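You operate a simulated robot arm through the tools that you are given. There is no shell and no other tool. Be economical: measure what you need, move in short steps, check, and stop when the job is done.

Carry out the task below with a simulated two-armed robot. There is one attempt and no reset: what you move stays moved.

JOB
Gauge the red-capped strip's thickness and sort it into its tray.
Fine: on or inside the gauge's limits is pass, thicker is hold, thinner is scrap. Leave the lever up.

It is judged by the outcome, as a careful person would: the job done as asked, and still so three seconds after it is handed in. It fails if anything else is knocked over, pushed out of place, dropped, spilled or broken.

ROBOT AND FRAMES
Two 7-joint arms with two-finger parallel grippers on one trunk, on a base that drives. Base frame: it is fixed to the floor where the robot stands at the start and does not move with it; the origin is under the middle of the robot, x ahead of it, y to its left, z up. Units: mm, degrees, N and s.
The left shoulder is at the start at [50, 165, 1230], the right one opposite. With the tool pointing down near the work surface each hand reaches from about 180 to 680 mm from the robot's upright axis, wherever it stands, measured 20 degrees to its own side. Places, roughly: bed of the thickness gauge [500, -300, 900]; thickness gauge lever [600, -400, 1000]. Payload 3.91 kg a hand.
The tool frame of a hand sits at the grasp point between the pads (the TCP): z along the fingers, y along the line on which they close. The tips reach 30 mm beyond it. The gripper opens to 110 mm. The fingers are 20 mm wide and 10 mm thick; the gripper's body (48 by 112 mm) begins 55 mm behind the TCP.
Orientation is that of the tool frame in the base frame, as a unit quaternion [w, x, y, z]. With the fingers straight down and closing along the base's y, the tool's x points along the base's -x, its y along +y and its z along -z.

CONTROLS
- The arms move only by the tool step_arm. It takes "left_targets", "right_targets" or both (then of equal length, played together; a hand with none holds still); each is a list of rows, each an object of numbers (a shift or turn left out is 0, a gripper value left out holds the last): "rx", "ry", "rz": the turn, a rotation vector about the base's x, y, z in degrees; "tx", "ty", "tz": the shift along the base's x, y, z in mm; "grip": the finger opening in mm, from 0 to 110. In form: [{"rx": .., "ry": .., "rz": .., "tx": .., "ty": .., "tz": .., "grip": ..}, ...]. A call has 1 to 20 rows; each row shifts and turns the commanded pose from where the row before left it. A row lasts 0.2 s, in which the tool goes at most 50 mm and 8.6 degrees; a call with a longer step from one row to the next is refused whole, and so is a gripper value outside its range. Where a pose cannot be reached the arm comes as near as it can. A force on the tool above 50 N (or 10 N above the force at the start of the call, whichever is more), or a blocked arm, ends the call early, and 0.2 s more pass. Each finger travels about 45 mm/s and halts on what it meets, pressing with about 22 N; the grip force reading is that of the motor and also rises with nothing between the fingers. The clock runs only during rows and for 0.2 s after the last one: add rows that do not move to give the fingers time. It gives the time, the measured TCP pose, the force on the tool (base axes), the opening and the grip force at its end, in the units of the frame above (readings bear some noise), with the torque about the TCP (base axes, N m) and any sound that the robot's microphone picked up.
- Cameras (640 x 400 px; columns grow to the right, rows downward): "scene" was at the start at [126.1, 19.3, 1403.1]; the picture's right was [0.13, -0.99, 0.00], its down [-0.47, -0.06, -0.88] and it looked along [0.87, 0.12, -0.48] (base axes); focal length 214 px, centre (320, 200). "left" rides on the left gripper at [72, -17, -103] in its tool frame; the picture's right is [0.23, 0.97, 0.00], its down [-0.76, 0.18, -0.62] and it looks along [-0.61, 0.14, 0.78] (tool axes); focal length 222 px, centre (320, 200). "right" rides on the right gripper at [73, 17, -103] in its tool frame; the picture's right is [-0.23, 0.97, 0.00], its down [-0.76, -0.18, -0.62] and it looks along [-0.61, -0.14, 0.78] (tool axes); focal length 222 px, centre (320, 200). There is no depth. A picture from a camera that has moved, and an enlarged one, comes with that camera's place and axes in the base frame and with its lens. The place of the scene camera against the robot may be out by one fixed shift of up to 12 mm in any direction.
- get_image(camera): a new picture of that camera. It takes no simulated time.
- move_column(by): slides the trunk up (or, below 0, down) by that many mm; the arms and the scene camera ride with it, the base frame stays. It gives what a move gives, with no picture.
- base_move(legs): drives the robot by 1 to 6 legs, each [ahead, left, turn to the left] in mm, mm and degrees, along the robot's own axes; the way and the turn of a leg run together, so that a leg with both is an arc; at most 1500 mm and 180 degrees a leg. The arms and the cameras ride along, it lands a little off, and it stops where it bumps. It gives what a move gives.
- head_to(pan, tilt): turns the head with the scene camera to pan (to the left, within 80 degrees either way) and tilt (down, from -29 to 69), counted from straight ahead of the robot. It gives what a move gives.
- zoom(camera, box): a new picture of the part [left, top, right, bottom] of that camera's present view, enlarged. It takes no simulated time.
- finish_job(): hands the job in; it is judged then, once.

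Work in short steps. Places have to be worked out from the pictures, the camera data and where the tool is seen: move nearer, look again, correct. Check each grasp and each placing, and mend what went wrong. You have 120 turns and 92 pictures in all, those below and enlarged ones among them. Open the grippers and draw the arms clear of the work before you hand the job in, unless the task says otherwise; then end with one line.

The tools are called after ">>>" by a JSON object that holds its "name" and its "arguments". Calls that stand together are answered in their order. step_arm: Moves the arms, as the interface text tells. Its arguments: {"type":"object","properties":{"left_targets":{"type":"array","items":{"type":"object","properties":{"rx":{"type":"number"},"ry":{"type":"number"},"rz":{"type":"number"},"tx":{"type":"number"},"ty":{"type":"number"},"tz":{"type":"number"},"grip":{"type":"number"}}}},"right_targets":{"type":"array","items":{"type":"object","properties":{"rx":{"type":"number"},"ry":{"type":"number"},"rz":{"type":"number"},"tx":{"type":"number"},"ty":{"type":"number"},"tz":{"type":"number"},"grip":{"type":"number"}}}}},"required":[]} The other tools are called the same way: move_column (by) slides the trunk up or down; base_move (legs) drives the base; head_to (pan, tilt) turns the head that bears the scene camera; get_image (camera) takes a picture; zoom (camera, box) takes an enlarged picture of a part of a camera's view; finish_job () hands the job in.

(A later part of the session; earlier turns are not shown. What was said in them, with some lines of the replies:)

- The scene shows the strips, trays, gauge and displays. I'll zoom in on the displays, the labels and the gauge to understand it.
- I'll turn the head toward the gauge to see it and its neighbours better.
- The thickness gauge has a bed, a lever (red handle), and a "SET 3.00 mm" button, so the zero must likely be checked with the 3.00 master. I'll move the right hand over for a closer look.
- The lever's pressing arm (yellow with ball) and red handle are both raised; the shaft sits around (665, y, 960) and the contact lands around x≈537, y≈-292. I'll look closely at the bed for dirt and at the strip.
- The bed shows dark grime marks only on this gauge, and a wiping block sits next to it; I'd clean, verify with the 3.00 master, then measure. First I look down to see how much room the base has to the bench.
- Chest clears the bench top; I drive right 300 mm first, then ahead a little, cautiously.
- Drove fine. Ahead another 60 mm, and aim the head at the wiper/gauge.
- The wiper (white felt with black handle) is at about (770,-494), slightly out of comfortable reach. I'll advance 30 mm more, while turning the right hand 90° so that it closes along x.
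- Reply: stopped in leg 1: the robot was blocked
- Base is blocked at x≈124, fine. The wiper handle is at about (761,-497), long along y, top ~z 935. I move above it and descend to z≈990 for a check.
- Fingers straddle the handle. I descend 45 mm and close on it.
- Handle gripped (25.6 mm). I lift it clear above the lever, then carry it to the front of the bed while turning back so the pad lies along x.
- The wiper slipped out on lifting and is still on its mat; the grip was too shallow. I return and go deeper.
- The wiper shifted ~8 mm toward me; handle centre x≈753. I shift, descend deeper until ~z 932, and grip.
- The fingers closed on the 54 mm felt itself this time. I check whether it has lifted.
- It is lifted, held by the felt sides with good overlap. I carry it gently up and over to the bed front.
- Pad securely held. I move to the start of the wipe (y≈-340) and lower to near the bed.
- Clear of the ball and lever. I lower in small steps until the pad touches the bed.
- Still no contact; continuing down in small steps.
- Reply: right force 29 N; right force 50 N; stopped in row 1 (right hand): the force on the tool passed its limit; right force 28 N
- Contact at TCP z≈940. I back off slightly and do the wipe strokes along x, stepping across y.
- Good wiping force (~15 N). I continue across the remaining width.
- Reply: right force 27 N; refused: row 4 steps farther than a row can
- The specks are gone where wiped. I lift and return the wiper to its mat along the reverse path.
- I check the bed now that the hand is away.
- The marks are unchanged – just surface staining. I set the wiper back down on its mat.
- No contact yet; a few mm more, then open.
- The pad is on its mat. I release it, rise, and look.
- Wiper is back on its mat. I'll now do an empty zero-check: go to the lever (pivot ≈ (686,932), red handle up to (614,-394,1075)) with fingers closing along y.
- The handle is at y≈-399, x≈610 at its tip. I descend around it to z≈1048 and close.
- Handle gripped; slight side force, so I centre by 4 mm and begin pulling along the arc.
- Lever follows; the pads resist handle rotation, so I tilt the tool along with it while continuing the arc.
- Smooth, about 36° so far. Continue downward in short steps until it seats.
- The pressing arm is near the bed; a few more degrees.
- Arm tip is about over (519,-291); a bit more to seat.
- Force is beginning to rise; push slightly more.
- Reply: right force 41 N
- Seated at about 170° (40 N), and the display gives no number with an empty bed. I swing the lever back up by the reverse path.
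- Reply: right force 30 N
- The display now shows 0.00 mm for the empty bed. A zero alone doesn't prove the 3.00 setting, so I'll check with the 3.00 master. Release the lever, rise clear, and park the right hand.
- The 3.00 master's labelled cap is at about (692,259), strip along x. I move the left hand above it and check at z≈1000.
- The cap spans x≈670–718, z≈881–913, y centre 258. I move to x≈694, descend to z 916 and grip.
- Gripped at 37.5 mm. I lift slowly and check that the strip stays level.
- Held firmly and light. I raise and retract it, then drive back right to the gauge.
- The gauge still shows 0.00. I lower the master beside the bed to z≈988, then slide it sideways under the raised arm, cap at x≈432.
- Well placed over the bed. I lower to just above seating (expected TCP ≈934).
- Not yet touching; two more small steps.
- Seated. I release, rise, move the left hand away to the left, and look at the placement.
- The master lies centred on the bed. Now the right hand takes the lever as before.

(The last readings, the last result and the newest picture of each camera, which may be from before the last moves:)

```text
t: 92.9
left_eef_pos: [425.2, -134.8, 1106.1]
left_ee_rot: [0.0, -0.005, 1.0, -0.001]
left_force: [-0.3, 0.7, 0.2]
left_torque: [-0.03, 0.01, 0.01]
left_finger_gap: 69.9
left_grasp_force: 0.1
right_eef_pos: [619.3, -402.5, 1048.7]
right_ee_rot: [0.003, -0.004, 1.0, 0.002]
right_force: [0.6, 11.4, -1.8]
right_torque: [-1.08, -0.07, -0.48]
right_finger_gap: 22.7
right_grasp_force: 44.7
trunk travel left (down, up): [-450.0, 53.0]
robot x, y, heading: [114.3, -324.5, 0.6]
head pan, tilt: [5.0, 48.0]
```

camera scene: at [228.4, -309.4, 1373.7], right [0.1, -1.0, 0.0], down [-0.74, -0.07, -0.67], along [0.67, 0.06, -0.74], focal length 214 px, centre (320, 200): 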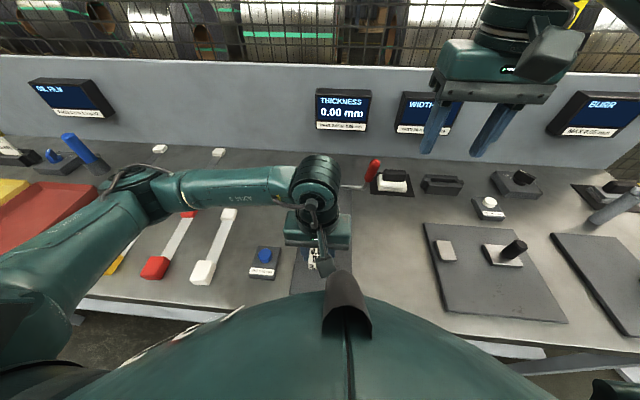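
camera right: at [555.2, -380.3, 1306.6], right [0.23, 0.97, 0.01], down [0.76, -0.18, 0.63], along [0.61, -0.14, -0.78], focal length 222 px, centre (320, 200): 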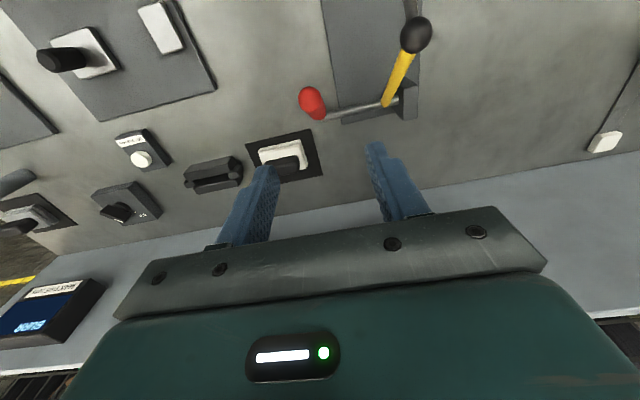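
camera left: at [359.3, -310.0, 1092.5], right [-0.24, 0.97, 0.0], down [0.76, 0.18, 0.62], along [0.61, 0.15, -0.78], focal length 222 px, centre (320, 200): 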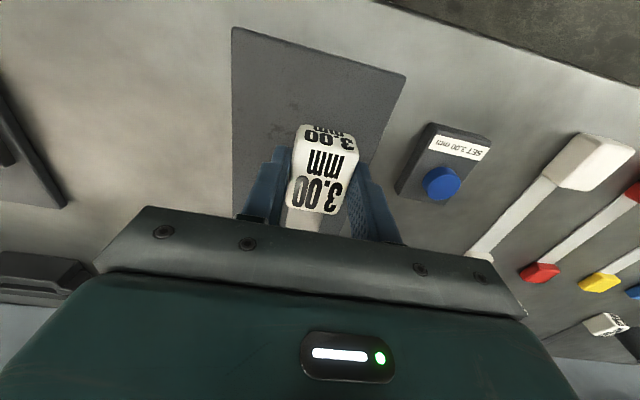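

Gripped. I swing the lever down along the arc with the tool tilting along.

>>> {"name": "step_arm", "arguments": {"right_targets": [{"tx": -9.2, "tz": -5.7, "ry": -2}, {"tx": -9.3, "tz": -6.9, "ry": -4}, {"tx": -8.7, "tz": -7.7, "ry": -5}, {"tx": -8.1, "tz": -8.3, "ry": -6}, {"tx": -7.4, "tz": -9, "ry": -6}, {"tx": -6.4, "tz": -9.5, "ry": -6}, {"tx": -5.6, "tz": -10.1, "ry": -5}, {"tx": -4.5, "tz": -10.6, "ry": -5}, {"tx": -2.5, "tz": -8.5, "ry": -3}, {"tx": -1.8, "tz": -7, "ry": -2}, {}]}}

```text
t: 95.3
left_eef_pos: [422.9, -134.9, 1106.1]
left_ee_rot: [0.001, -0.004, 1.0, 0.0]
left_force: [0.5, 0.4, -0.5]
left_torque: [0.0, 0.01, -0.02]
left_finger_gap: 70.0
left_grasp_force: 0.1
right_eef_pos: [557.1, -402.3, 966.2]
right_ee_rot: [0.379, -0.004, 0.925, 0.0]
right_force: [3.9, 11.8, 14.8]
right_torque: [-0.65, -1.68, -0.94]
right_finger_gap: 22.8
right_grasp_force: 44.6
trunk travel left (down, up): [-450.0, 53.0]
robot x, y, heading: [114.5, -324.1, 0.4]
head pan, tilt: [5.0, 48.0]
```

Nearly seated; I go down in small steps and watch the force, then dwell.

>>> {"name": "step_arm", "arguments": {"right_targets": [{"tx": -1, "tz": -5, "ry": -2}, {"tx": -0.5, "tz": -4, "ry": -2}, {}, {}]}}

>>> {"name": "zoom", "arguments": {"camera": "scene", "box": [230, 80, 430, 300]}}

```text
t: 96.3
left_eef_pos: [423.2, -134.4, 1105.4]
left_ee_rot: [0.001, -0.004, 1.0, -0.001]
left_force: [1.0, 1.3, -0.4]
left_torque: [0.0, 0.01, 0.02]
left_finger_gap: 70.0
left_grasp_force: 0.0
right_eef_pos: [556.2, -402.8, 957.6]
right_ee_rot: [0.41, -0.003, 0.912, 0.0]
right_force: [5.1, 12.7, 22.0]
right_torque: [0.09, 1.35, -1.25]
right_finger_gap: 22.5
right_grasp_force: 44.9
trunk travel left (down, up): [-450.0, 53.0]
robot x, y, heading: [114.1, -326.7, 0.4]
head pan, tilt: [5.0, 48.0]
```

```text
1.82 times, centred on (330, 190) of scene
camera zoom: at [227.4, -307.6, 1373.9], right [0.1, -1.0, 0.0], down [-0.74, -0.07, -0.67], along [0.67, 0.06, -0.74], focal length 390 px, centre (302, 218)
```

zoom: 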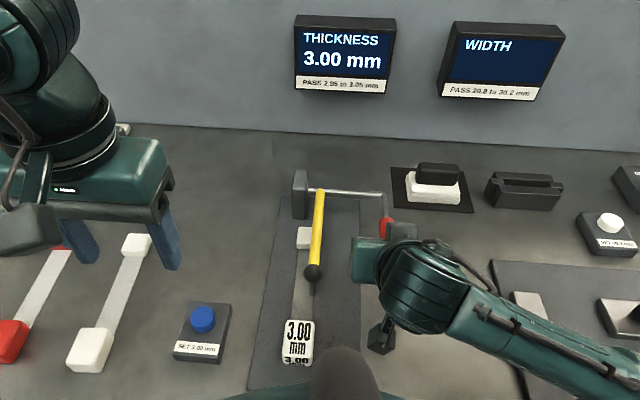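

The master reads 3.00 mm, so the gauge is true (I'll verify the digits when raised). I raise the lever and release it.

>>> {"name": "step_arm", "arguments": {"right_targets": [{"tx": 0.8, "tz": 9, "ry": 5}, {"tx": 2.2, "tz": 8, "ry": 4}, {"tx": 3, "tz": 9, "ry": 4}, {"tx": 5, "tz": 11, "ry": 6}, {"tx": 5.6, "tz": 10.1, "ry": 6}, {"tx": 6.4, "tz": 9.5, "ry": 6}, {"tx": 7.4, "tz": 9, "ry": 6}, {"tx": 8.1, "tz": 8.3, "ry": 6}, {"tx": 8.7, "tz": 7.7, "ry": 5}, {"tx": 9.3, "tz": 6.9}, {"tx": 8, "tz": 4}, {}, {"grip": 60, "tx": -2}, {}, {}, {"tz": 40}, {"tz": 45}, {"tz": 45}, {"tz": 45}, {}]}}

>>> {"name": "zoom", "arguments": {"camera": "scene", "box": [230, 80, 430, 300]}}

```text
t: 100.5
left_eef_pos: [424.1, -137.3, 1106.5]
left_ee_rot: [0.0, -0.004, 1.0, 0.0]
left_force: [0.3, 0.4, 1.2]
left_torque: [0.01, -0.04, 0.02]
left_finger_gap: 70.0
left_grasp_force: 0.0
right_eef_pos: [618.7, -402.0, 1223.1]
right_ee_rot: [0.002, -0.004, 1.0, 0.003]
right_force: [0.4, 0.2, 0.1]
right_torque: [0.0, 0.04, -0.01]
right_finger_gap: 60.0
right_grasp_force: 0.0
trunk travel left (down, up): [-450.0, 53.0]
robot x, y, heading: [118.0, -324.4, 0.6]
head pan, tilt: [5.0, 48.0]
```

```text
1.82 times, centred on (330, 190) of scene
camera zoom: at [228.7, -309.7, 1373.7], right [0.1, -1.0, 0.0], down [-0.74, -0.07, -0.67], along [0.67, 0.06, -0.74], focal length 390 px, centre (302, 218)
```

zoom: 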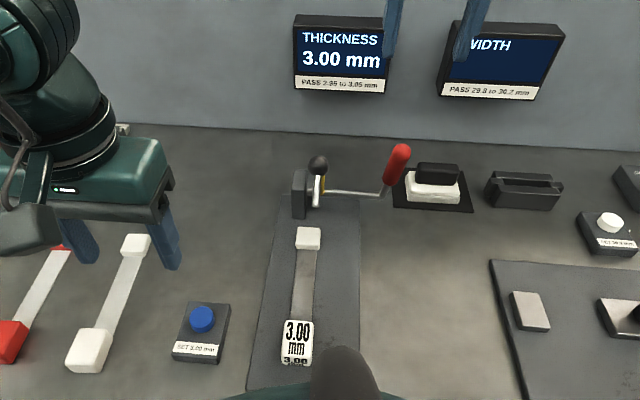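

Lever up, master undisturbed, 3.00 mm confirmed; no SET needed. The left hand re-grips the master and slides it out.

>>> {"name": "step_arm", "arguments": {"left_targets": [{"ty": -45}, {"ty": -45}, {"ty": -45}, {"ty": -20, "tx": 5, "tz": -30}, {"tz": -40, "tx": 4}, {"tz": -40}, {"tz": -40}, {"tz": -26}, {"grip": 0}, {}, {}, {}, {}, {}]}}

```text
t: 103.5
left_eef_pos: [433.3, -291.7, 928.1]
left_ee_rot: [0.0, -0.003, 1.0, 0.0]
left_force: [0.2, 0.5, -0.6]
left_torque: [0.0, 0.05, 0.01]
left_finger_gap: 37.4
left_grasp_force: 21.8
right_eef_pos: [618.9, -403.3, 1223.1]
right_ee_rot: [0.003, -0.003, 1.0, 0.003]
right_force: [0.4, 0.2, -0.5]
right_torque: [-0.03, -0.01, -0.06]
right_finger_gap: 60.2
right_grasp_force: 0.1
trunk travel left (down, up): [-450.0, 53.0]
robot x, y, heading: [113.1, -325.8, 0.5]
head pan, tilt: [5.0, 48.0]
```

Gripped. I lift slightly, slide out sideways, raise, and park the right hand; then drive left to the master's place.

>>> {"name": "step_arm", "arguments": {"left_targets": [{"tz": 8}, {"tz": 20}, {"tz": 32}, {"ty": 20}, {"ty": 30}, {"ty": 35}, {"ty": 35}, {"ty": 30}, {"ty": 25, "tz": 10}, {"tz": 40}, {"tz": 40}, {"tz": 40}, {"tz": 40, "tx": 15}, {"tx": 25}, {"tx": 27}, {}], "right_targets": [{}, {}, {}, {"tx": -20, "ty": -15}, {"tx": -30, "ty": -30}, {"tx": -30, "ty": -30}, {"tx": -30}, {"tx": -10}, {}, {}, {}, {}, {}, {}, {}, {}]}}

>>> {"name": "base_move", "arguments": {"legs": [[0, 377, 0]]}}

>>> {"name": "head_to", "arguments": {"pan": 20, "tilt": 45}}

>>> {"name": "get_image", "arguments": {"camera": "scene"}}

```text
t: 106.9
left_eef_pos: [499.3, -116.4, 1160.8]
left_ee_rot: [0.0, -0.004, 1.0, 0.0]
left_force: [-0.5, -0.3, 0.0]
left_torque: [0.0, 0.07, 0.0]
left_finger_gap: 37.5
left_grasp_force: 22.2
right_eef_pos: [499.9, -477.4, 1223.3]
right_ee_rot: [0.003, -0.003, 1.0, 0.003]
right_force: [0.1, 0.5, -1.1]
right_torque: [0.0, 0.01, -0.02]
right_finger_gap: 60.0
right_grasp_force: 0.1
trunk travel left (down, up): [-450.0, 53.0]
robot x, y, heading: [113.1, -324.1, 0.5]
head pan, tilt: [5.0, 48.0]
```

```text
t: 109.3
left_eef_pos: [492.4, 265.2, 1159.4]
left_ee_rot: [0.0, -0.007, 1.0, 0.0]
left_force: [0.7, -0.2, -0.5]
left_torque: [-0.03, 0.07, 0.01]
left_finger_gap: 37.2
left_grasp_force: 21.7
right_eef_pos: [495.5, -97.7, 1224.0]
right_ee_rot: [0.003, -0.006, 1.0, 0.003]
right_force: [-0.8, -0.1, -0.1]
right_torque: [-0.02, 0.01, 0.02]
right_finger_gap: 60.1
right_grasp_force: 0.0
trunk travel left (down, up): [-450.0, 53.0]
robot x, y, heading: [110.8, 56.0, 0.7]
head pan, tilt: [5.0, 48.0]
```

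```text
t: 110.1
left_eef_pos: [492.0, 265.9, 1158.4]
left_ee_rot: [0.001, -0.007, 1.0, 0.0]
left_force: [-0.5, -0.7, -1.2]
left_torque: [-0.03, 0.07, 0.01]
left_finger_gap: 37.5
left_grasp_force: 21.1
right_eef_pos: [494.5, -97.4, 1223.1]
right_ee_rot: [0.002, -0.006, 1.0, 0.004]
right_force: [0.4, 0.3, -0.9]
right_torque: [0.03, 0.01, 0.02]
right_finger_gap: 59.7
right_grasp_force: 0.1
trunk travel left (down, up): [-450.0, 53.0]
robot x, y, heading: [111.6, 56.3, 0.7]
head pan, tilt: [20.0, 45.0]
```

```text
32 pictures are left
camera scene: at [221.8, 91.2, 1377.9], right [0.35, -0.94, 0.0], down [-0.66, -0.25, -0.71], along [0.66, 0.25, -0.71], focal length 214 px, centre (320, 200)
```

scene: 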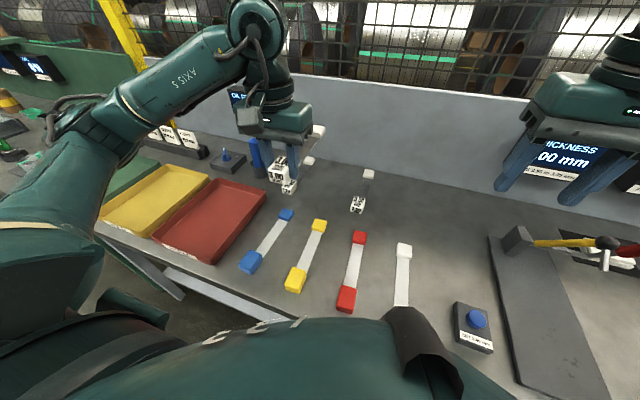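

I carry it back over its original spot (694.6,259) and lower to just above the bench.

>>> {"name": "step_arm", "arguments": {"left_targets": [{"tx": 20, "ty": -2}, {"tx": 35, "ty": -2}, {"tx": 40, "ty": -2.5}, {"tx": 40}, {"tx": 40}, {"tx": 27.5}, {"tz": -30}, {"tz": -40}, {"tz": -40}, {"tz": -40}, {"tz": -40}, {"tz": -30}, {"tz": -15}, {}]}}

>>> {"name": "step_arm", "arguments": {"left_targets": [{"tz": -3}, {}]}}

```text
t: 113.1
left_eef_pos: [693.4, 259.5, 925.2]
left_ee_rot: [0.0, -0.007, 1.0, 0.001]
left_force: [0.2, -0.1, -1.0]
left_torque: [-0.02, 0.07, 0.05]
left_finger_gap: 37.2
left_grasp_force: 21.6
right_eef_pos: [495.3, -97.2, 1222.9]
right_ee_rot: [0.003, -0.006, 1.0, 0.003]
right_force: [0.5, 0.3, -0.6]
right_torque: [0.01, 0.0, 0.0]
right_finger_gap: 59.8
right_grasp_force: 0.1
trunk travel left (down, up): [-450.0, 53.0]
robot x, y, heading: [111.0, 52.6, 0.6]
head pan, tilt: [20.0, 45.0]
```

```text
t: 113.7
left_eef_pos: [695.5, 257.2, 922.5]
left_ee_rot: [-0.001, -0.007, 1.0, 0.0]
left_force: [0.0, 0.5, -1.0]
left_torque: [-0.03, 0.07, 0.03]
left_finger_gap: 37.2
left_grasp_force: 22.3
right_eef_pos: [496.4, -98.2, 1223.0]
right_ee_rot: [0.003, -0.007, 1.0, 0.003]
right_force: [-0.4, -0.2, -0.6]
right_torque: [0.02, -0.03, 0.0]
right_finger_gap: 60.2
right_grasp_force: 0.1
trunk travel left (down, up): [-450.0, 53.0]
robot x, y, heading: [113.5, 54.9, 0.8]
head pan, tilt: [20.0, 45.0]
```

>>> {"name": "step_arm", "arguments": {"left_targets": [{"tz": -2, "ty": 0.5}, {"tz": -1.5}, {}]}}

```text
t: 114.5
left_eef_pos: [696.1, 258.3, 918.6]
left_ee_rot: [0.0, -0.006, 1.0, 0.001]
left_force: [-0.5, -0.3, -1.0]
left_torque: [0.03, 0.09, 0.01]
left_finger_gap: 37.6
left_grasp_force: 22.3
right_eef_pos: [496.2, -97.6, 1224.0]
right_ee_rot: [0.003, -0.006, 1.0, 0.004]
right_force: [0.1, 0.4, 0.2]
right_torque: [0.01, 0.01, 0.04]
right_finger_gap: 60.1
right_grasp_force: 0.1
trunk travel left (down, up): [-450.0, 53.0]
robot x, y, heading: [110.1, 53.5, 0.9]
head pan, tilt: [20.0, 45.0]
```

Re-grip was ~2 mm lower on the cap, so contact should be near 916.5. I lower 2 mm more, release and rise.

>>> {"name": "step_arm", "arguments": {"left_targets": [{"tz": -1.5}, {"tz": -0.7}, {"grip": 70}, {}, {}, {"tz": 20}, {"tz": 35}, {"tz": 40}, {"tz": 45}, {"tz": 45}, {}]}}

>>> {"name": "get_image", "arguments": {"camera": "left"}}

```text
t: 116.9
left_eef_pos: [691.2, 260.0, 1102.7]
left_ee_rot: [-0.001, -0.007, 1.0, 0.0]
left_force: [-0.1, 0.2, 0.2]
left_torque: [0.02, 0.02, -0.01]
left_finger_gap: 70.0
left_grasp_force: 0.0
right_eef_pos: [495.9, -98.0, 1223.4]
right_ee_rot: [0.002, -0.006, 1.0, 0.003]
right_force: [-0.1, -0.2, -0.9]
right_torque: [0.02, 0.0, -0.02]
right_finger_gap: 60.0
right_grasp_force: 0.0
trunk travel left (down, up): [-450.0, 53.0]
robot x, y, heading: [110.7, 52.2, 0.7]
head pan, tilt: [20.0, 45.0]
```

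```text
31 pictures are left
camera left: at [620.3, 242.2, 1205.4], right [-0.24, 0.97, 0.0], down [0.76, 0.19, 0.62], along [0.6, 0.15, -0.78], focal length 222 px, centre (320, 200)
```

left: 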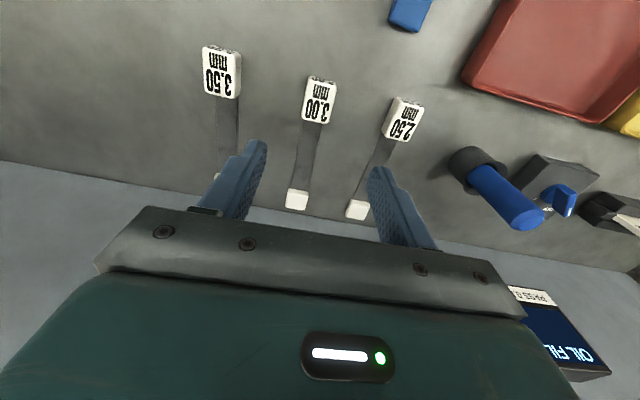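

The master is back in place. Next, the left hand goes above the red strip's near cap (~(408,92)); right hand shifts away.

>>> {"name": "step_arm", "arguments": {"left_targets": [{"tz": 40}, {"tz": 20, "tx": -25, "ty": -15}, {"tx": -35, "ty": -20}, {"tx": -35, "ty": -20}, {"tx": -35, "ty": -20}, {"tx": -35, "ty": -20}, {"tx": -35, "ty": -20}, {"tx": -35, "ty": -20}, {"tx": -35, "ty": -20}, {"tx": -18, "ty": -13, "rz": 4, "tz": -30}, {"tz": -40}, {"tz": -40}, {}], "right_targets": [{}, {"ty": -30}, {"ty": -30}, {"ty": -30}, {"ty": -30}, {}, {}, {}, {}, {}, {}, {}, {}]}}

>>> {"name": "get_image", "arguments": {"camera": "left"}}

```text
t: 119.7
left_eef_pos: [407.9, 91.1, 1050.0]
left_ee_rot: [0.0, -0.041, 0.999, 0.0]
left_force: [0.5, 1.1, 0.3]
left_torque: [-0.01, -0.02, 0.02]
left_finger_gap: 70.2
left_grasp_force: 0.0
right_eef_pos: [497.1, -218.9, 1224.0]
right_ee_rot: [0.004, -0.006, 1.0, 0.004]
right_force: [-0.7, -0.4, 0.2]
right_torque: [-0.04, 0.0, -0.01]
right_finger_gap: 60.1
right_grasp_force: 0.0
trunk travel left (down, up): [-450.0, 53.0]
robot x, y, heading: [108.7, 54.2, 0.6]
head pan, tilt: [20.0, 45.0]
```

```text
30 pictures are left
camera left: at [336.5, 68.0, 1153.1], right [-0.31, 0.95, 0.0], down [0.74, 0.24, 0.62], along [0.59, 0.19, -0.78], focal length 222 px, centre (320, 200)
```

left: 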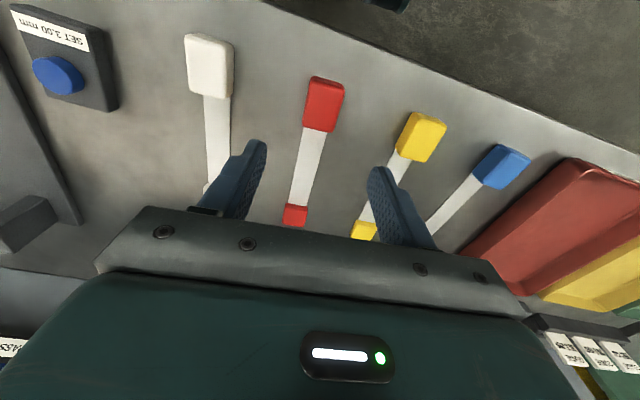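

Cap centre ≈ (404,93.5). I correct, descend to z 918 and grip.

>>> {"name": "step_arm", "arguments": {"left_targets": [{"tx": -4, "ty": 2, "tz": -40}, {"tz": -40}, {"tz": -35}, {"tz": -17}, {"grip": 0}, {}, {}, {}, {}, {}]}}

>>> {"name": "get_image", "arguments": {"camera": "left"}}

```text
t: 121.9
left_eef_pos: [403.0, 92.4, 920.7]
left_ee_rot: [0.0, -0.042, 0.999, 0.001]
left_force: [0.0, -0.3, 0.5]
left_torque: [0.0, 0.11, -0.03]
left_finger_gap: 37.7
left_grasp_force: 22.1
right_eef_pos: [496.5, -219.9, 1223.2]
right_ee_rot: [0.003, -0.006, 1.0, 0.003]
right_force: [-0.4, 0.9, 0.0]
right_torque: [-0.01, -0.02, 0.02]
right_finger_gap: 59.9
right_grasp_force: 0.1
trunk travel left (down, up): [-450.0, 53.0]
robot x, y, heading: [110.8, 60.5, 0.9]
head pan, tilt: [20.0, 45.0]
```

```text
29 pictures are left
camera left: at [332.9, 70.1, 1023.1], right [-0.31, 0.95, 0.0], down [0.74, 0.24, 0.62], along [0.59, 0.19, -0.78], focal length 222 px, centre (320, 200)
```

left: 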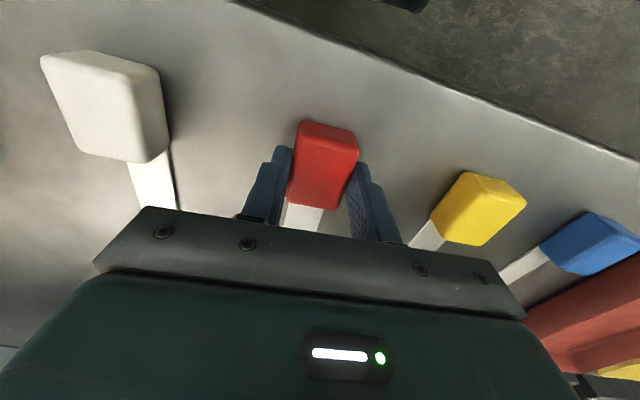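

Gripped at 37.7 mm. I lift to travelling height, square it to x, and drive back to the gauge.

>>> {"name": "step_arm", "arguments": {"left_targets": [{"tz": 8}, {"tz": 20}, {"tz": 35}, {"tz": 40}, {"tz": 45}, {"tz": 45}, {"tz": 45, "rz": -2}, {"tx": 30, "rz": -2}, {"tx": 35}, {"tx": 30}, {}]}}

>>> {"name": "base_move", "arguments": {"legs": [[0, -380, -0.5]]}}

>>> {"name": "head_to", "arguments": {"pan": 5, "tilt": 48}}

>>> {"name": "get_image", "arguments": {"camera": "scene"}}

```text
t: 124.3
left_eef_pos: [496.9, 91.8, 1156.5]
left_ee_rot: [0.001, -0.006, 1.0, 0.001]
left_force: [1.0, -0.2, -1.0]
left_torque: [0.01, 0.11, 0.0]
left_finger_gap: 37.7
left_grasp_force: 22.1
right_eef_pos: [496.2, -219.3, 1223.8]
right_ee_rot: [0.002, -0.006, 1.0, 0.004]
right_force: [0.1, -0.6, -0.1]
right_torque: [0.03, -0.02, 0.02]
right_finger_gap: 60.0
right_grasp_force: 0.1
trunk travel left (down, up): [-450.0, 53.0]
robot x, y, heading: [109.9, 55.3, 0.9]
head pan, tilt: [20.0, 45.0]
```

```text
t: 126.7
left_eef_pos: [499.4, -299.7, 1157.1]
left_ee_rot: [0.0, 0.001, 1.0, 0.0]
left_force: [-0.3, -0.6, -1.7]
left_torque: [0.04, 0.11, 0.02]
left_finger_gap: 37.2
left_grasp_force: 21.9
right_eef_pos: [495.1, -609.5, 1223.7]
right_ee_rot: [0.002, 0.001, 1.0, 0.004]
right_force: [-0.8, 1.1, 1.1]
right_torque: [0.01, -0.01, -0.03]
right_finger_gap: 59.9
right_grasp_force: 0.1
trunk travel left (down, up): [-450.0, 53.0]
robot x, y, heading: [115.3, -331.1, 0.2]
head pan, tilt: [20.0, 45.0]
```

```text
t: 127.5
left_eef_pos: [500.4, -298.7, 1156.1]
left_ee_rot: [0.0, 0.001, 1.0, 0.0]
left_force: [0.2, 0.8, -1.5]
left_torque: [0.0, 0.09, 0.0]
left_finger_gap: 37.6
left_grasp_force: 22.6
right_eef_pos: [494.9, -609.4, 1224.3]
right_ee_rot: [0.002, 0.001, 1.0, 0.003]
right_force: [0.3, 0.2, 0.0]
right_torque: [-0.03, 0.02, 0.03]
right_finger_gap: 59.8
right_grasp_force: 0.1
trunk travel left (down, up): [-450.0, 53.0]
robot x, y, heading: [110.6, -327.0, -0.2]
head pan, tilt: [5.0, 48.0]
```

```text
28 pictures are left
camera scene: at [226.8, -316.2, 1373.7], right [0.09, -1.0, 0.0], down [-0.74, -0.06, -0.67], along [0.67, 0.06, -0.74], focal length 214 px, centre (320, 200)
```

scene: 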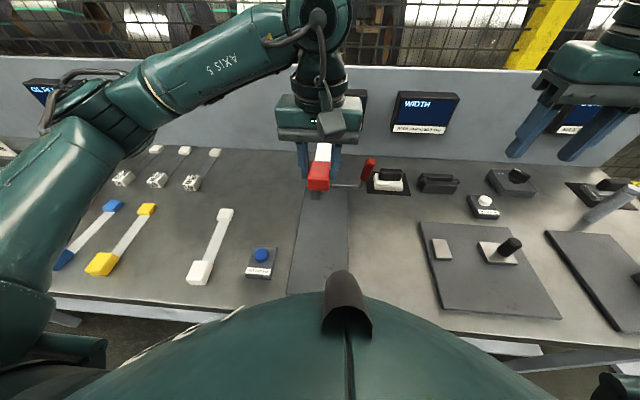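

The strip is above the gauge. I go around: left, down beside it, then slide under the raised arm as before.

>>> {"name": "step_arm", "arguments": {"left_targets": [{"ty": 25}, {"ty": 35}, {"ty": 40, "tx": -10}, {"ty": 40, "tx": -20}, {"ty": 35, "tx": -20}, {"tz": -30, "tx": -18}, {"tz": -40}, {"tz": -40}, {"tz": -35}, {"tz": -22}, {"ty": -20}, {"ty": -30}, {"ty": -30}, {"ty": -30}, {"ty": -30}, {"ty": -20}, {"ty": -9}, {}]}}

>>> {"name": "get_image", "arguments": {"camera": "left"}}

```text
t: 131.3
left_eef_pos: [432.8, -292.6, 989.6]
left_ee_rot: [-0.001, 0.0, 1.0, 0.0]
left_force: [0.1, -0.4, -2.0]
left_torque: [-0.05, 0.12, 0.0]
left_finger_gap: 37.7
left_grasp_force: 21.7
right_eef_pos: [495.6, -609.5, 1223.2]
right_ee_rot: [0.002, 0.001, 1.0, 0.003]
right_force: [0.3, 0.1, 0.5]
right_torque: [-0.02, -0.01, -0.02]
right_finger_gap: 60.0
right_grasp_force: 0.1
trunk travel left (down, up): [-450.0, 53.0]
robot x, y, heading: [112.8, -332.8, -0.1]
head pan, tilt: [5.0, 48.0]
```

```text
27 pictures are left
camera left: at [360.2, -308.4, 1092.7], right [-0.23, 0.97, 0.0], down [0.76, 0.18, 0.62], along [0.61, 0.14, -0.78], focal length 222 px, centre (320, 200)
```

left: 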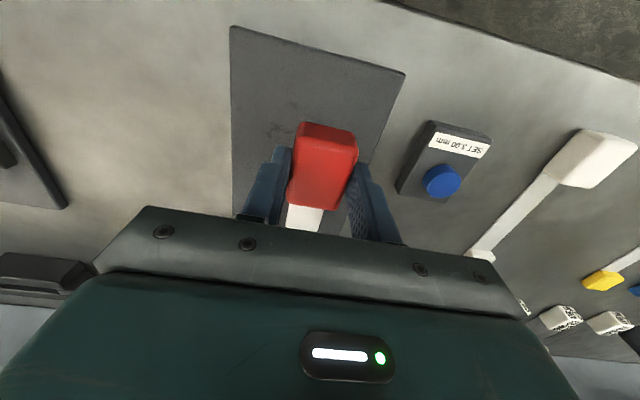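

Aligned. Lower toward the bed (expected contact ≈932).

>>> {"name": "step_arm", "arguments": {"left_targets": [{"tz": -25}, {"tz": -20}, {"tz": -9}, {"tz": -2}, {}]}}

>>> {"name": "step_arm", "arguments": {"left_targets": [{"tz": -1.5}, {}]}}

```text
t: 132.5
left_eef_pos: [432.7, -293.3, 934.1]
left_ee_rot: [0.0, -0.001, 1.0, 0.0]
left_force: [-0.1, 0.3, -2.2]
left_torque: [0.0, 0.1, 0.02]
left_finger_gap: 37.5
left_grasp_force: 22.0
right_eef_pos: [494.8, -610.2, 1222.5]
right_ee_rot: [0.003, 0.001, 1.0, 0.003]
right_force: [0.5, -0.3, -0.7]
right_torque: [-0.01, 0.0, 0.03]
right_finger_gap: 60.1
right_grasp_force: 0.0
trunk travel left (down, up): [-450.0, 53.0]
robot x, y, heading: [112.1, -331.7, 0.1]
head pan, tilt: [5.0, 48.0]
```

```text
t: 133.1
left_eef_pos: [431.8, -292.8, 933.6]
left_ee_rot: [0.001, -0.001, 1.0, 0.0]
left_force: [0.3, -0.1, -0.8]
left_torque: [0.0, -0.24, 0.01]
left_finger_gap: 37.5
left_grasp_force: 22.0
right_eef_pos: [494.1, -609.7, 1223.7]
right_ee_rot: [0.003, 0.001, 1.0, 0.004]
right_force: [1.0, -0.3, 0.1]
right_torque: [0.02, -0.02, 0.02]
right_finger_gap: 59.8
right_grasp_force: 0.1
trunk travel left (down, up): [-450.0, 53.0]
robot x, y, heading: [111.0, -331.3, 0.2]
head pan, tilt: [5.0, 48.0]
```

The tail touches (torque changed); 1.2 mm more, then release and withdraw left, bringing the right hand toward the lever.

>>> {"name": "step_arm", "arguments": {"left_targets": [{"tz": -1.3}, {}, {"grip": 70}, {}, {}, {"tz": 20}, {"tz": 35}, {"tz": 40}, {"tz": 40, "tx": -10}, {"tz": 40, "ty": 20}, {"ty": 45}, {"ty": 45}, {"ty": 45}, {}], "right_targets": [{}, {}, {}, {}, {}, {"ty": 40}, {"ty": 40}, {"ty": 40, "tx": 20}, {"ty": 40, "tx": 25}, {"ty": 30, "tx": 35}, {"ty": 16, "tx": 30}, {"tx": 16}, {}, {}]}}

>>> {"name": "zoom", "arguments": {"camera": "scene", "box": [230, 80, 430, 300]}}

```text
t: 136.1
left_eef_pos: [422.3, -139.2, 1108.0]
left_ee_rot: [0.0, 0.001, 1.0, 0.001]
left_force: [-0.7, -0.5, 0.1]
left_torque: [0.0, 0.01, -0.01]
left_finger_gap: 70.1
left_grasp_force: 0.1
right_eef_pos: [622.2, -403.4, 1222.7]
right_ee_rot: [0.003, 0.001, 1.0, 0.003]
right_force: [0.6, 0.2, 0.2]
right_torque: [0.0, 0.01, 0.0]
right_finger_gap: 59.7
right_grasp_force: 0.1
trunk travel left (down, up): [-450.0, 53.0]
robot x, y, heading: [111.4, -328.9, 0.1]
head pan, tilt: [5.0, 48.0]
```

```text
1.82 times, centred on (330, 190) of scene
camera zoom: at [227.0, -317.0, 1373.7], right [0.09, -1.0, 0.0], down [-0.74, -0.06, -0.67], along [0.67, 0.06, -0.74], focal length 390 px, centre (302, 218)
```

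zoom: 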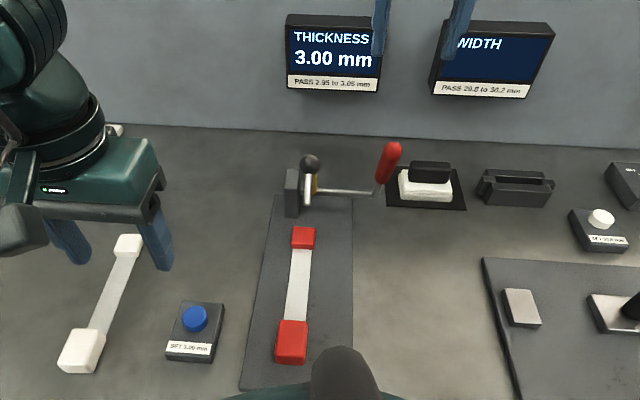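

The red strip lies centred on the bed. Now grip the lever again.

>>> {"name": "step_arm", "arguments": {"right_targets": [{"tx": -2, "tz": -40}, {"tz": -45}, {"tz": -45}, {"tz": -44}, {"grip": 0}, {}, {}, {}, {}]}}

```text
t: 138.1
left_eef_pos: [422.4, -137.7, 1108.5]
left_ee_rot: [-0.001, 0.0, 1.0, 0.0]
left_force: [-0.2, -0.2, 0.0]
left_torque: [0.0, 0.0, 0.0]
left_finger_gap: 70.0
left_grasp_force: 0.0
right_eef_pos: [618.7, -402.1, 1050.8]
right_ee_rot: [0.003, 0.001, 1.0, 0.002]
right_force: [1.0, 5.9, -2.2]
right_torque: [-0.55, -0.03, -0.23]
right_finger_gap: 22.5
right_grasp_force: 44.7
trunk travel left (down, up): [-450.0, 53.0]
robot x, y, heading: [109.3, -331.5, 0.1]
head pan, tilt: [5.0, 48.0]
```

Same grip as before; swing the lever down along the same arc.

>>> {"name": "step_arm", "arguments": {"right_targets": [{"tx": -9.2, "tz": -5.7, "ry": -2}, {"tx": -9.3, "tz": -6.9, "ry": -4}, {"tx": -8.7, "tz": -7.7, "ry": -5}, {"tx": -8.1, "tz": -8.3, "ry": -6}, {"tx": -7.4, "tz": -9, "ry": -6}, {"tx": -6.4, "tz": -9.5, "ry": -6}, {"tx": -5.6, "tz": -10.1, "ry": -5}, {"tx": -4.5, "tz": -10.6, "ry": -5}, {"tx": -2.5, "tz": -8.5, "ry": -3}, {"tx": -1.8, "tz": -8, "ry": -2}, {}]}}

>>> {"name": "step_arm", "arguments": {"right_targets": [{"tx": -1, "tz": -5, "ry": -2}, {"tx": -0.5, "tz": -4.5, "ry": -2}, {}, {}]}}

>>> {"name": "zoom", "arguments": {"camera": "scene", "box": [230, 80, 430, 300]}}

```text
t: 140.5
left_eef_pos: [419.1, -137.7, 1106.9]
left_ee_rot: [0.001, 0.0, 1.0, -0.001]
left_force: [-1.0, 0.1, -0.5]
left_torque: [0.02, 0.03, -0.01]
left_finger_gap: 70.0
left_grasp_force: 0.0
right_eef_pos: [554.6, -403.0, 966.7]
right_ee_rot: [0.378, -0.001, 0.926, 0.005]
right_force: [-5.8, 9.7, 13.0]
right_torque: [-0.31, -1.52, -0.55]
right_finger_gap: 22.4
right_grasp_force: 45.2
trunk travel left (down, up): [-450.0, 53.0]
robot x, y, heading: [111.3, -329.7, -0.3]
head pan, tilt: [5.0, 48.0]
```

```text
t: 141.5
left_eef_pos: [420.8, -138.5, 1108.0]
left_ee_rot: [0.002, 0.0, 1.0, -0.001]
left_force: [0.6, -0.3, -0.2]
left_torque: [0.01, -0.04, -0.02]
left_finger_gap: 70.1
left_grasp_force: 0.0
right_eef_pos: [553.3, -402.4, 957.4]
right_ee_rot: [0.412, 0.0, 0.911, 0.004]
right_force: [-3.8, 8.7, 26.6]
right_torque: [-0.03, 1.02, -0.64]
right_finger_gap: 22.4
right_grasp_force: 44.8
trunk travel left (down, up): [-450.0, 53.0]
robot x, y, heading: [114.2, -332.4, 0.3]
head pan, tilt: [5.0, 48.0]
```

```text
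1.82 times, centred on (330, 190) of scene
camera zoom: at [224.2, -315.0, 1374.1], right [0.09, -1.0, 0.0], down [-0.74, -0.07, -0.67], along [0.67, 0.06, -0.74], focal length 390 px, centre (302, 218)
```

zoom: 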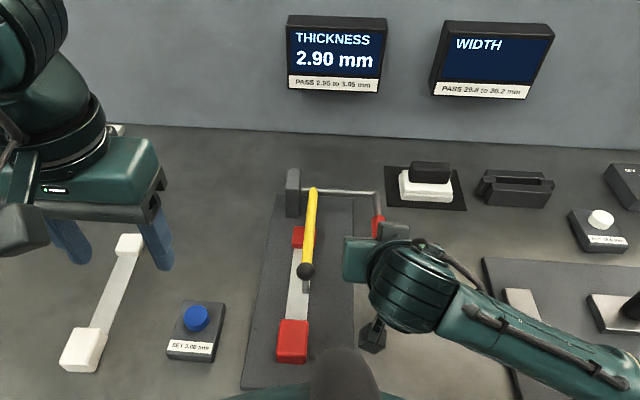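

>>> {"name": "zoom", "arguments": {"camera": "scene", "box": [315, 82, 365, 114]}}

```text
12.50 times, centred on (340, 98) of scene
camera zoom: at [224.2, -315.0, 1374.1], right [0.09, -1.0, 0.0], down [-0.74, -0.07, -0.67], along [0.67, 0.06, -0.74], focal length 2681 px, centre (70, 1475)
```

zoom: 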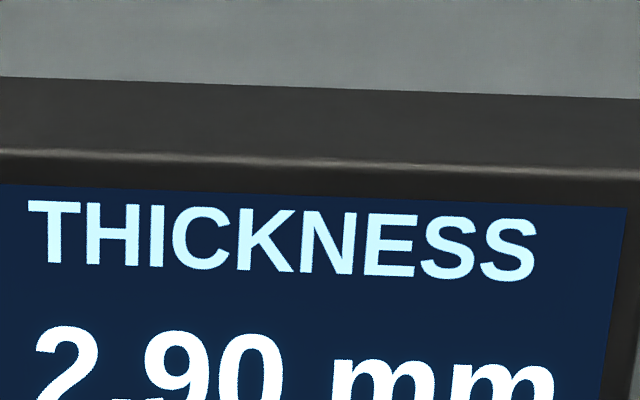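

The strip reads 2.90 mm, thinner than 2.95 → scrap. I raise the lever fully and let go.

>>> {"name": "step_arm", "arguments": {"right_targets": [{"tx": 0.8, "tz": 9, "ry": 5}, {"tx": 2.2, "tz": 8, "ry": 4}, {"tx": 3, "tz": 9, "ry": 4}, {"tx": 5, "tz": 11.5, "ry": 6}, {"tx": 5.6, "tz": 10.1, "ry": 6}, {"tx": 6.4, "tz": 9.5, "ry": 6}, {"tx": 7.4, "tz": 9, "ry": 6}, {"tx": 8.1, "tz": 8.3, "ry": 6}, {"tx": 8.7, "tz": 7.7, "ry": 5}, {"tx": 9.3, "tz": 6.9}, {"tx": 9, "tz": 5}, {}, {"grip": 60, "tx": -2}, {}, {}, {"tz": 40}, {"tz": 45}, {"tz": 45}, {"tz": 45}, {}]}}

>>> {"name": "zoom", "arguments": {"camera": "scene", "box": [230, 80, 430, 300]}}

```text
t: 145.7
left_eef_pos: [422.4, -139.5, 1107.1]
left_ee_rot: [0.0, 0.001, 1.0, 0.0]
left_force: [-0.1, 0.5, 0.0]
left_torque: [0.0, -0.05, -0.02]
left_finger_gap: 70.0
left_grasp_force: 0.2
right_eef_pos: [618.0, -405.1, 1224.5]
right_ee_rot: [0.003, 0.0, 1.0, 0.004]
right_force: [-0.2, 0.8, -0.1]
right_torque: [-0.02, -0.01, 0.0]
right_finger_gap: 60.1
right_grasp_force: 0.1
trunk travel left (down, up): [-450.0, 53.0]
robot x, y, heading: [110.6, -327.2, 0.1]
head pan, tilt: [5.0, 48.0]
```

```text
1.82 times, centred on (330, 190) of scene
camera zoom: at [227.1, -316.5, 1373.7], right [0.09, -1.0, 0.0], down [-0.74, -0.06, -0.67], along [0.67, 0.06, -0.74], focal length 390 px, centre (302, 218)
```

zoom: 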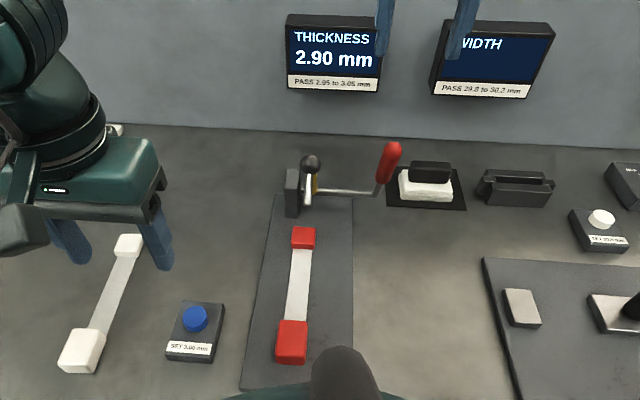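

Lever is up and 2.90 mm is latched. The left hand picks up the strip again at its near cap.

>>> {"name": "step_arm", "arguments": {"left_targets": [{"ty": -45}, {"ty": -45}, {"ty": -45}, {"ty": -18, "tx": 5, "tz": -30}, {"tz": -40, "tx": 4.5}, {"tz": -40}, {"tz": -40}, {"tz": -26}, {"grip": 0}, {}, {}, {}, {}, {}], "right_targets": [{}, {}, {}, {}, {"tx": -20, "ty": -20}, {"tx": -30, "ty": -30}, {"tx": -30, "ty": -20}, {"tx": -30}, {"tx": -10}, {}, {}, {}, {}, {}]}}

```text
t: 148.7
left_eef_pos: [429.7, -291.3, 931.5]
left_ee_rot: [0.0, 0.0, 1.0, 0.0]
left_force: [0.0, 0.7, -0.2]
left_torque: [0.02, 0.12, -0.04]
left_finger_gap: 37.4
left_grasp_force: 22.0
right_eef_pos: [496.8, -473.4, 1224.4]
right_ee_rot: [0.003, 0.0, 1.0, 0.004]
right_force: [0.2, 0.1, -0.2]
right_torque: [-0.02, 0.01, 0.0]
right_finger_gap: 60.0
right_grasp_force: 0.1
trunk travel left (down, up): [-450.0, 53.0]
robot x, y, heading: [112.7, -331.3, -0.1]
head pan, tilt: [5.0, 48.0]
```

Gripped. Lift, slide out to the left and raise to travelling height, then drive left to the trays.

>>> {"name": "step_arm", "arguments": {"left_targets": [{"tz": 8}, {"tz": 20}, {"tz": 32}, {"ty": 20}, {"ty": 30}, {"ty": 35}, {"ty": 35}, {"ty": 30}, {"ty": 25, "tz": 10}, {"tz": 40}, {"tz": 40}, {"tz": 40}, {"tz": 40}, {}]}}

>>> {"name": "base_move", "arguments": {"legs": [[0, 700, 0]]}}

>>> {"name": "head_to", "arguments": {"pan": 25, "tilt": 52}}

>>> {"name": "get_image", "arguments": {"camera": "scene"}}

>>> {"name": "get_image", "arguments": {"camera": "left"}}

```text
t: 151.7
left_eef_pos: [432.6, -113.0, 1160.0]
left_ee_rot: [0.0, 0.001, 1.0, 0.0]
left_force: [0.2, -0.4, -1.1]
left_torque: [0.03, 0.15, 0.0]
left_finger_gap: 37.3
left_grasp_force: 22.3
right_eef_pos: [497.4, -473.0, 1225.2]
right_ee_rot: [0.003, 0.001, 1.0, 0.002]
right_force: [-0.2, 0.6, 0.2]
right_torque: [0.01, 0.03, -0.02]
right_finger_gap: 59.9
right_grasp_force: 0.0
trunk travel left (down, up): [-450.0, 53.0]
robot x, y, heading: [112.1, -329.9, -0.1]
head pan, tilt: [5.0, 48.0]
```

```text
t: 155.5
left_eef_pos: [426.2, 584.1, 1160.3]
left_ee_rot: [0.001, -0.006, 1.0, 0.0]
left_force: [0.5, 0.5, -1.6]
left_torque: [0.0, 0.13, 0.04]
left_finger_gap: 37.7
left_grasp_force: 21.9
right_eef_pos: [494.9, 223.8, 1224.5]
right_ee_rot: [0.003, -0.005, 1.0, 0.003]
right_force: [0.1, 0.0, -0.3]
right_torque: [0.03, 0.01, 0.02]
right_finger_gap: 60.1
right_grasp_force: 0.1
trunk travel left (down, up): [-450.0, 53.0]
robot x, y, heading: [110.0, 362.1, 0.5]
head pan, tilt: [5.0, 48.0]
```

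```text
t: 156.3
left_eef_pos: [425.9, 583.8, 1159.7]
left_ee_rot: [-0.001, -0.006, 1.0, -0.001]
left_force: [-0.7, -1.0, -2.2]
left_torque: [0.0, 0.15, 0.01]
left_finger_gap: 37.4
left_grasp_force: 21.6
right_eef_pos: [495.1, 223.2, 1225.3]
right_ee_rot: [0.003, -0.005, 1.0, 0.003]
right_force: [0.1, -0.9, 0.3]
right_torque: [0.04, 0.0, -0.02]
right_finger_gap: 59.8
right_grasp_force: 0.0
trunk travel left (down, up): [-450.0, 53.0]
robot x, y, heading: [108.4, 360.1, 0.7]
head pan, tilt: [25.0, 52.0]
```

```text
22 pictures are left
camera scene: at [212.7, 402.2, 1368.4], right [0.43, -0.9, 0.0], down [-0.71, -0.34, -0.62], along [0.56, 0.27, -0.79], focal length 214 px, centre (320, 200)
```

scene: 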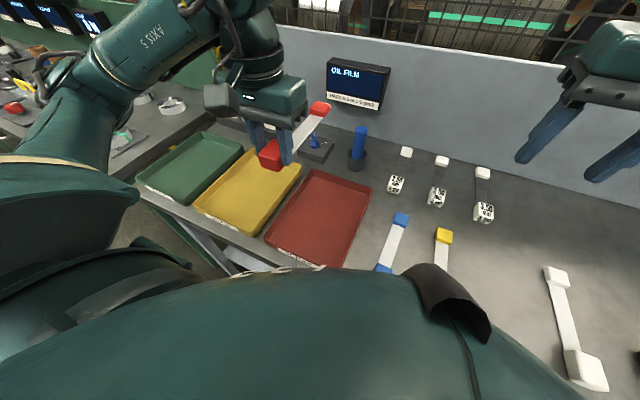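

```text
21 pictures are left
camera left: at [353.6, 566.5, 1262.4], right [-0.24, 0.97, 0.0], down [0.76, 0.19, 0.62], along [0.61, 0.15, -0.78], focal length 222 px, centre (320, 200)
```

left: 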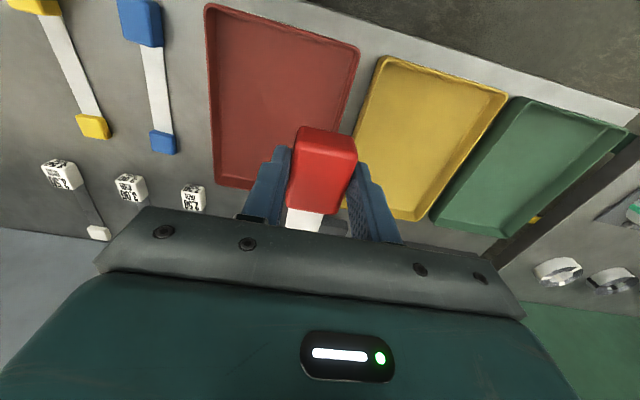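

2.90 mm → scrap (red) tray: spans x≈370–640, y≈430–625, centre (505,527). Strip mid is ~83 mm ahead of the TCP, so target TCP (422,527). I move there and lower to z≈985.

>>> {"name": "step_arm", "arguments": {"left_targets": [{"ty": -20, "tx": -2}, {"ty": -25, "tx": -2}, {"ty": -12}, {"tz": -30}, {"tz": -40}, {"tz": -40}, {"tz": -40}, {"tz": -25}, {}]}}

>>> {"name": "get_image", "arguments": {"camera": "scene"}}

>>> {"name": "get_image", "arguments": {"camera": "left"}}

```text
t: 158.3
left_eef_pos: [421.6, 526.1, 983.1]
left_ee_rot: [0.001, -0.006, 1.0, 0.0]
left_force: [0.6, -0.5, -2.1]
left_torque: [0.0, 0.1, -0.01]
left_finger_gap: 37.3
left_grasp_force: 21.6
right_eef_pos: [495.1, 223.2, 1224.9]
right_ee_rot: [0.002, -0.004, 1.0, 0.003]
right_force: [-0.1, -0.4, 0.6]
right_torque: [0.03, 0.0, 0.03]
right_finger_gap: 60.3
right_grasp_force: 0.0
trunk travel left (down, up): [-450.0, 53.0]
robot x, y, heading: [110.7, 363.7, 0.7]
head pan, tilt: [25.0, 52.0]
```

```text
20 pictures are left
camera scene: at [212.6, 402.2, 1368.4], right [0.43, -0.9, 0.0], down [-0.71, -0.34, -0.62], along [0.56, 0.27, -0.79], focal length 214 px, centre (320, 200)
```

scene: 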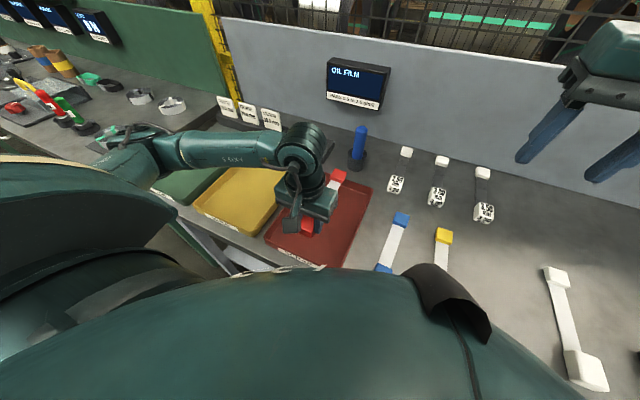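

```text
19 pictures are left
camera left: at [349.0, 508.9, 1086.6], right [-0.24, 0.97, 0.0], down [0.76, 0.19, 0.62], along [0.61, 0.15, -0.78], focal length 222 px, centre (320, 200)
```

left: 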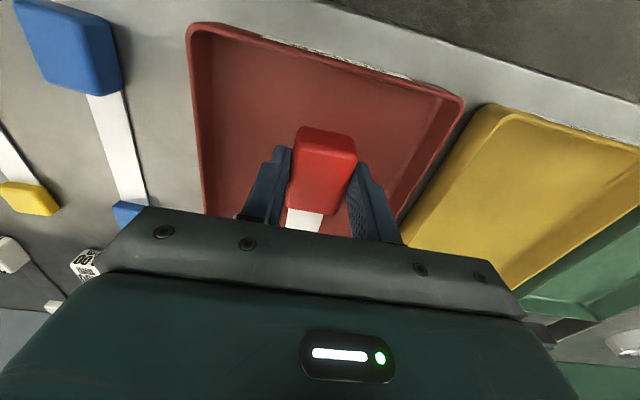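

I zoom on the tray's far end to check the tail cap clears the far wall.

>>> {"name": "zoom", "arguments": {"camera": "scene", "box": [250, 140, 400, 280]}}

```text
2.86 times, centred on (325, 210) of scene
camera zoom: at [212.6, 402.2, 1368.4], right [0.43, -0.9, 0.0], down [-0.71, -0.34, -0.62], along [0.56, 0.27, -0.79], focal length 613 px, centre (306, 171)
```

zoom: 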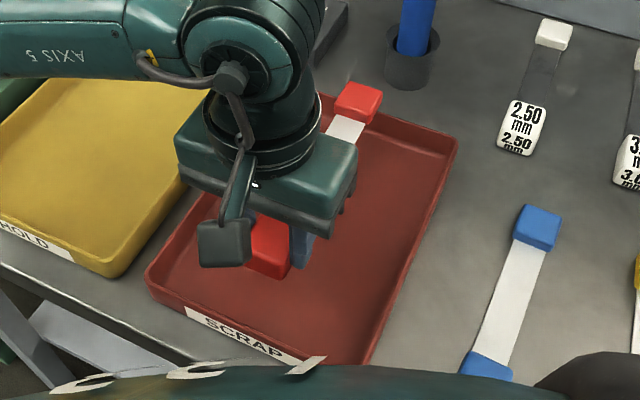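

Strip would span x≈397–605 inside the tray's ≈385–625 interior: good. Lower to near the floor.

>>> {"name": "step_arm", "arguments": {"left_targets": [{"tz": -25}, {"tz": -20}, {"tz": -9}, {}]}}

>>> {"name": "step_arm", "arguments": {"left_targets": [{"tz": -2}, {"tz": -1}, {}]}}

```text
t: 159.3
left_eef_pos: [422.1, 527.0, 929.9]
left_ee_rot: [0.0, -0.006, 1.0, 0.0]
left_force: [-0.5, 0.5, -1.5]
left_torque: [-0.02, 0.14, -0.03]
left_finger_gap: 37.6
left_grasp_force: 21.6
right_eef_pos: [495.7, 223.7, 1225.2]
right_ee_rot: [0.002, -0.005, 1.0, 0.003]
right_force: [0.1, 0.1, 0.5]
right_torque: [0.02, 0.01, 0.02]
right_finger_gap: 59.8
right_grasp_force: 0.0
trunk travel left (down, up): [-450.0, 53.0]
robot x, y, heading: [110.2, 360.9, 0.7]
head pan, tilt: [25.0, 52.0]
```

```text
t: 160.1
left_eef_pos: [421.9, 527.1, 927.7]
left_ee_rot: [0.0, -0.005, 1.0, -0.001]
left_force: [0.9, -0.1, -1.3]
left_torque: [0.0, 0.11, 0.0]
left_finger_gap: 37.6
left_grasp_force: 21.6
right_eef_pos: [495.6, 223.8, 1224.2]
right_ee_rot: [0.003, -0.004, 1.0, 0.003]
right_force: [-0.8, 0.7, -1.0]
right_torque: [0.01, 0.01, 0.04]
right_finger_gap: 60.0
right_grasp_force: 0.0
trunk travel left (down, up): [-450.0, 53.0]
robot x, y, heading: [111.2, 359.8, 0.6]
head pan, tilt: [25.0, 52.0]
```

>>> {"name": "step_arm", "arguments": {"left_targets": [{"tz": -1.5}, {"tz": -1}, {}]}}

```text
t: 160.9
left_eef_pos: [422.0, 526.0, 926.0]
left_ee_rot: [0.0, -0.005, 1.0, 0.0]
left_force: [0.1, -0.7, -1.5]
left_torque: [0.0, 0.12, 0.01]
left_finger_gap: 37.6
left_grasp_force: 22.4
right_eef_pos: [495.7, 224.2, 1225.4]
right_ee_rot: [0.002, -0.005, 1.0, 0.003]
right_force: [0.2, 0.3, -0.2]
right_torque: [-0.03, 0.01, 0.01]
right_finger_gap: 59.9
right_grasp_force: 0.0
trunk travel left (down, up): [-450.0, 53.0]
robot x, y, heading: [109.9, 360.2, 0.6]
head pan, tilt: [25.0, 52.0]
```

No contact yet; continue in small steps.

>>> {"name": "step_arm", "arguments": {"left_targets": [{"tz": -1.5}, {"tz": -1}, {}]}}

```text
t: 161.7
left_eef_pos: [421.2, 526.1, 923.0]
left_ee_rot: [0.001, -0.005, 1.0, -0.001]
left_force: [0.3, -0.1, -0.3]
left_torque: [0.05, -0.14, -0.01]
left_finger_gap: 37.6
left_grasp_force: 21.8
right_eef_pos: [494.3, 222.8, 1224.7]
right_ee_rot: [0.002, -0.004, 1.0, 0.004]
right_force: [-0.4, -0.2, 0.2]
right_torque: [0.01, 0.02, 0.01]
right_finger_gap: 60.0
right_grasp_force: 0.0
trunk travel left (down, up): [-450.0, 53.0]
robot x, y, heading: [108.0, 359.8, 0.7]
head pan, tilt: [25.0, 52.0]
```

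The tail touches the tray floor. 1 mm more, release, and rise clear.

>>> {"name": "step_arm", "arguments": {"left_targets": [{"tz": -1.2}, {}, {"grip": 65}, {}, {}, {"tz": 15}, {"tz": 35}, {"tz": 40}, {"tz": 45}, {"tz": 45}, {"tz": 45}, {"ty": 40}, {"ty": 45}, {"ty": 45}, {}]}}

>>> {"name": "zoom", "arguments": {"camera": "scene", "box": [200, 120, 480, 290]}}

```text
t: 164.9
left_eef_pos: [421.6, 656.2, 1146.5]
left_ee_rot: [0.0, -0.005, 1.0, 0.001]
left_force: [0.2, -0.2, 0.0]
left_torque: [0.02, 0.01, -0.01]
left_finger_gap: 65.0
left_grasp_force: 0.1
right_eef_pos: [494.9, 223.1, 1226.0]
right_ee_rot: [0.003, -0.004, 1.0, 0.003]
right_force: [0.2, -0.2, 0.0]
right_torque: [0.0, 0.0, -0.03]
right_finger_gap: 60.0
right_grasp_force: 0.0
trunk travel left (down, up): [-450.0, 53.0]
robot x, y, heading: [110.2, 365.7, 0.7]
head pan, tilt: [25.0, 52.0]
```

```text
2.29 times, centred on (340, 205) of scene
camera zoom: at [212.8, 401.6, 1368.4], right [0.43, -0.9, 0.0], down [-0.71, -0.34, -0.62], along [0.56, 0.27, -0.79], focal length 490 px, centre (274, 189)
```

zoom: 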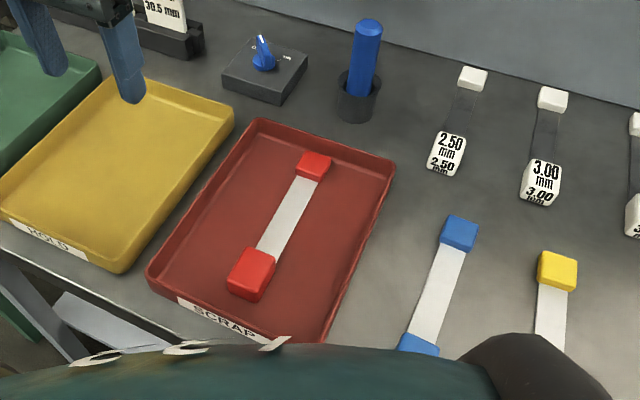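

The strip lies flat in the SCRAP tray. A final glance at the gauge to confirm the lever is still up.

>>> {"name": "head_to", "arguments": {"pan": -45, "tilt": 35}}

>>> {"name": "get_image", "arguments": {"camera": "scene"}}

```text
t: 166.3
left_eef_pos: [421.3, 655.9, 1146.0]
left_ee_rot: [0.001, -0.006, 1.0, -0.001]
left_force: [0.3, -0.5, -1.4]
left_torque: [0.02, -0.02, -0.01]
left_finger_gap: 65.1
left_grasp_force: 0.0
right_eef_pos: [494.8, 224.0, 1225.5]
right_ee_rot: [0.003, -0.005, 1.0, 0.003]
right_force: [-0.5, -0.7, 0.7]
right_torque: [0.02, -0.01, -0.02]
right_finger_gap: 59.8
right_grasp_force: 0.1
trunk travel left (down, up): [-450.0, 53.0]
robot x, y, heading: [109.3, 359.5, 0.5]
head pan, tilt: [-45.0, 35.0]
```

```text
16 pictures are left
camera scene: at [207.8, 308.2, 1392.7], right [-0.7, -0.71, 0.0], down [-0.41, 0.4, -0.82], along [0.59, -0.57, -0.57], focal length 214 px, centre (320, 200)
```

scene: 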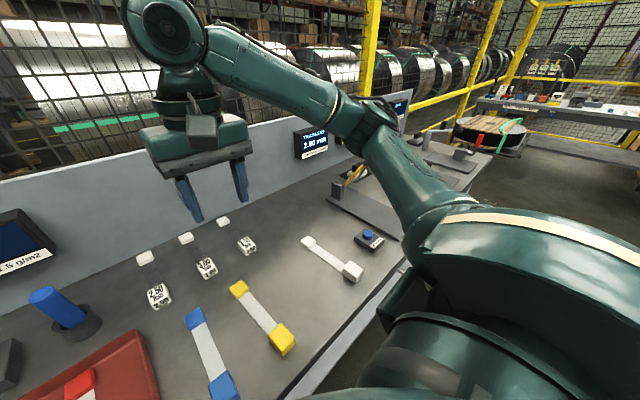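

The display still shows 2.90 mm, the lever arm is raised, and both hands are open and clear. I hand the job in.

>>> {"name": "finish_job", "arguments": {}}

```text
The job is handed in.
```

The red-capped strip measured 2.90 mm, below the 2.95 mm limit, so it is in the SCRAP tray. I checked the gauge with the 3.00 mm master first (it read 3.00 mm and is back in its place), and the lever is up.
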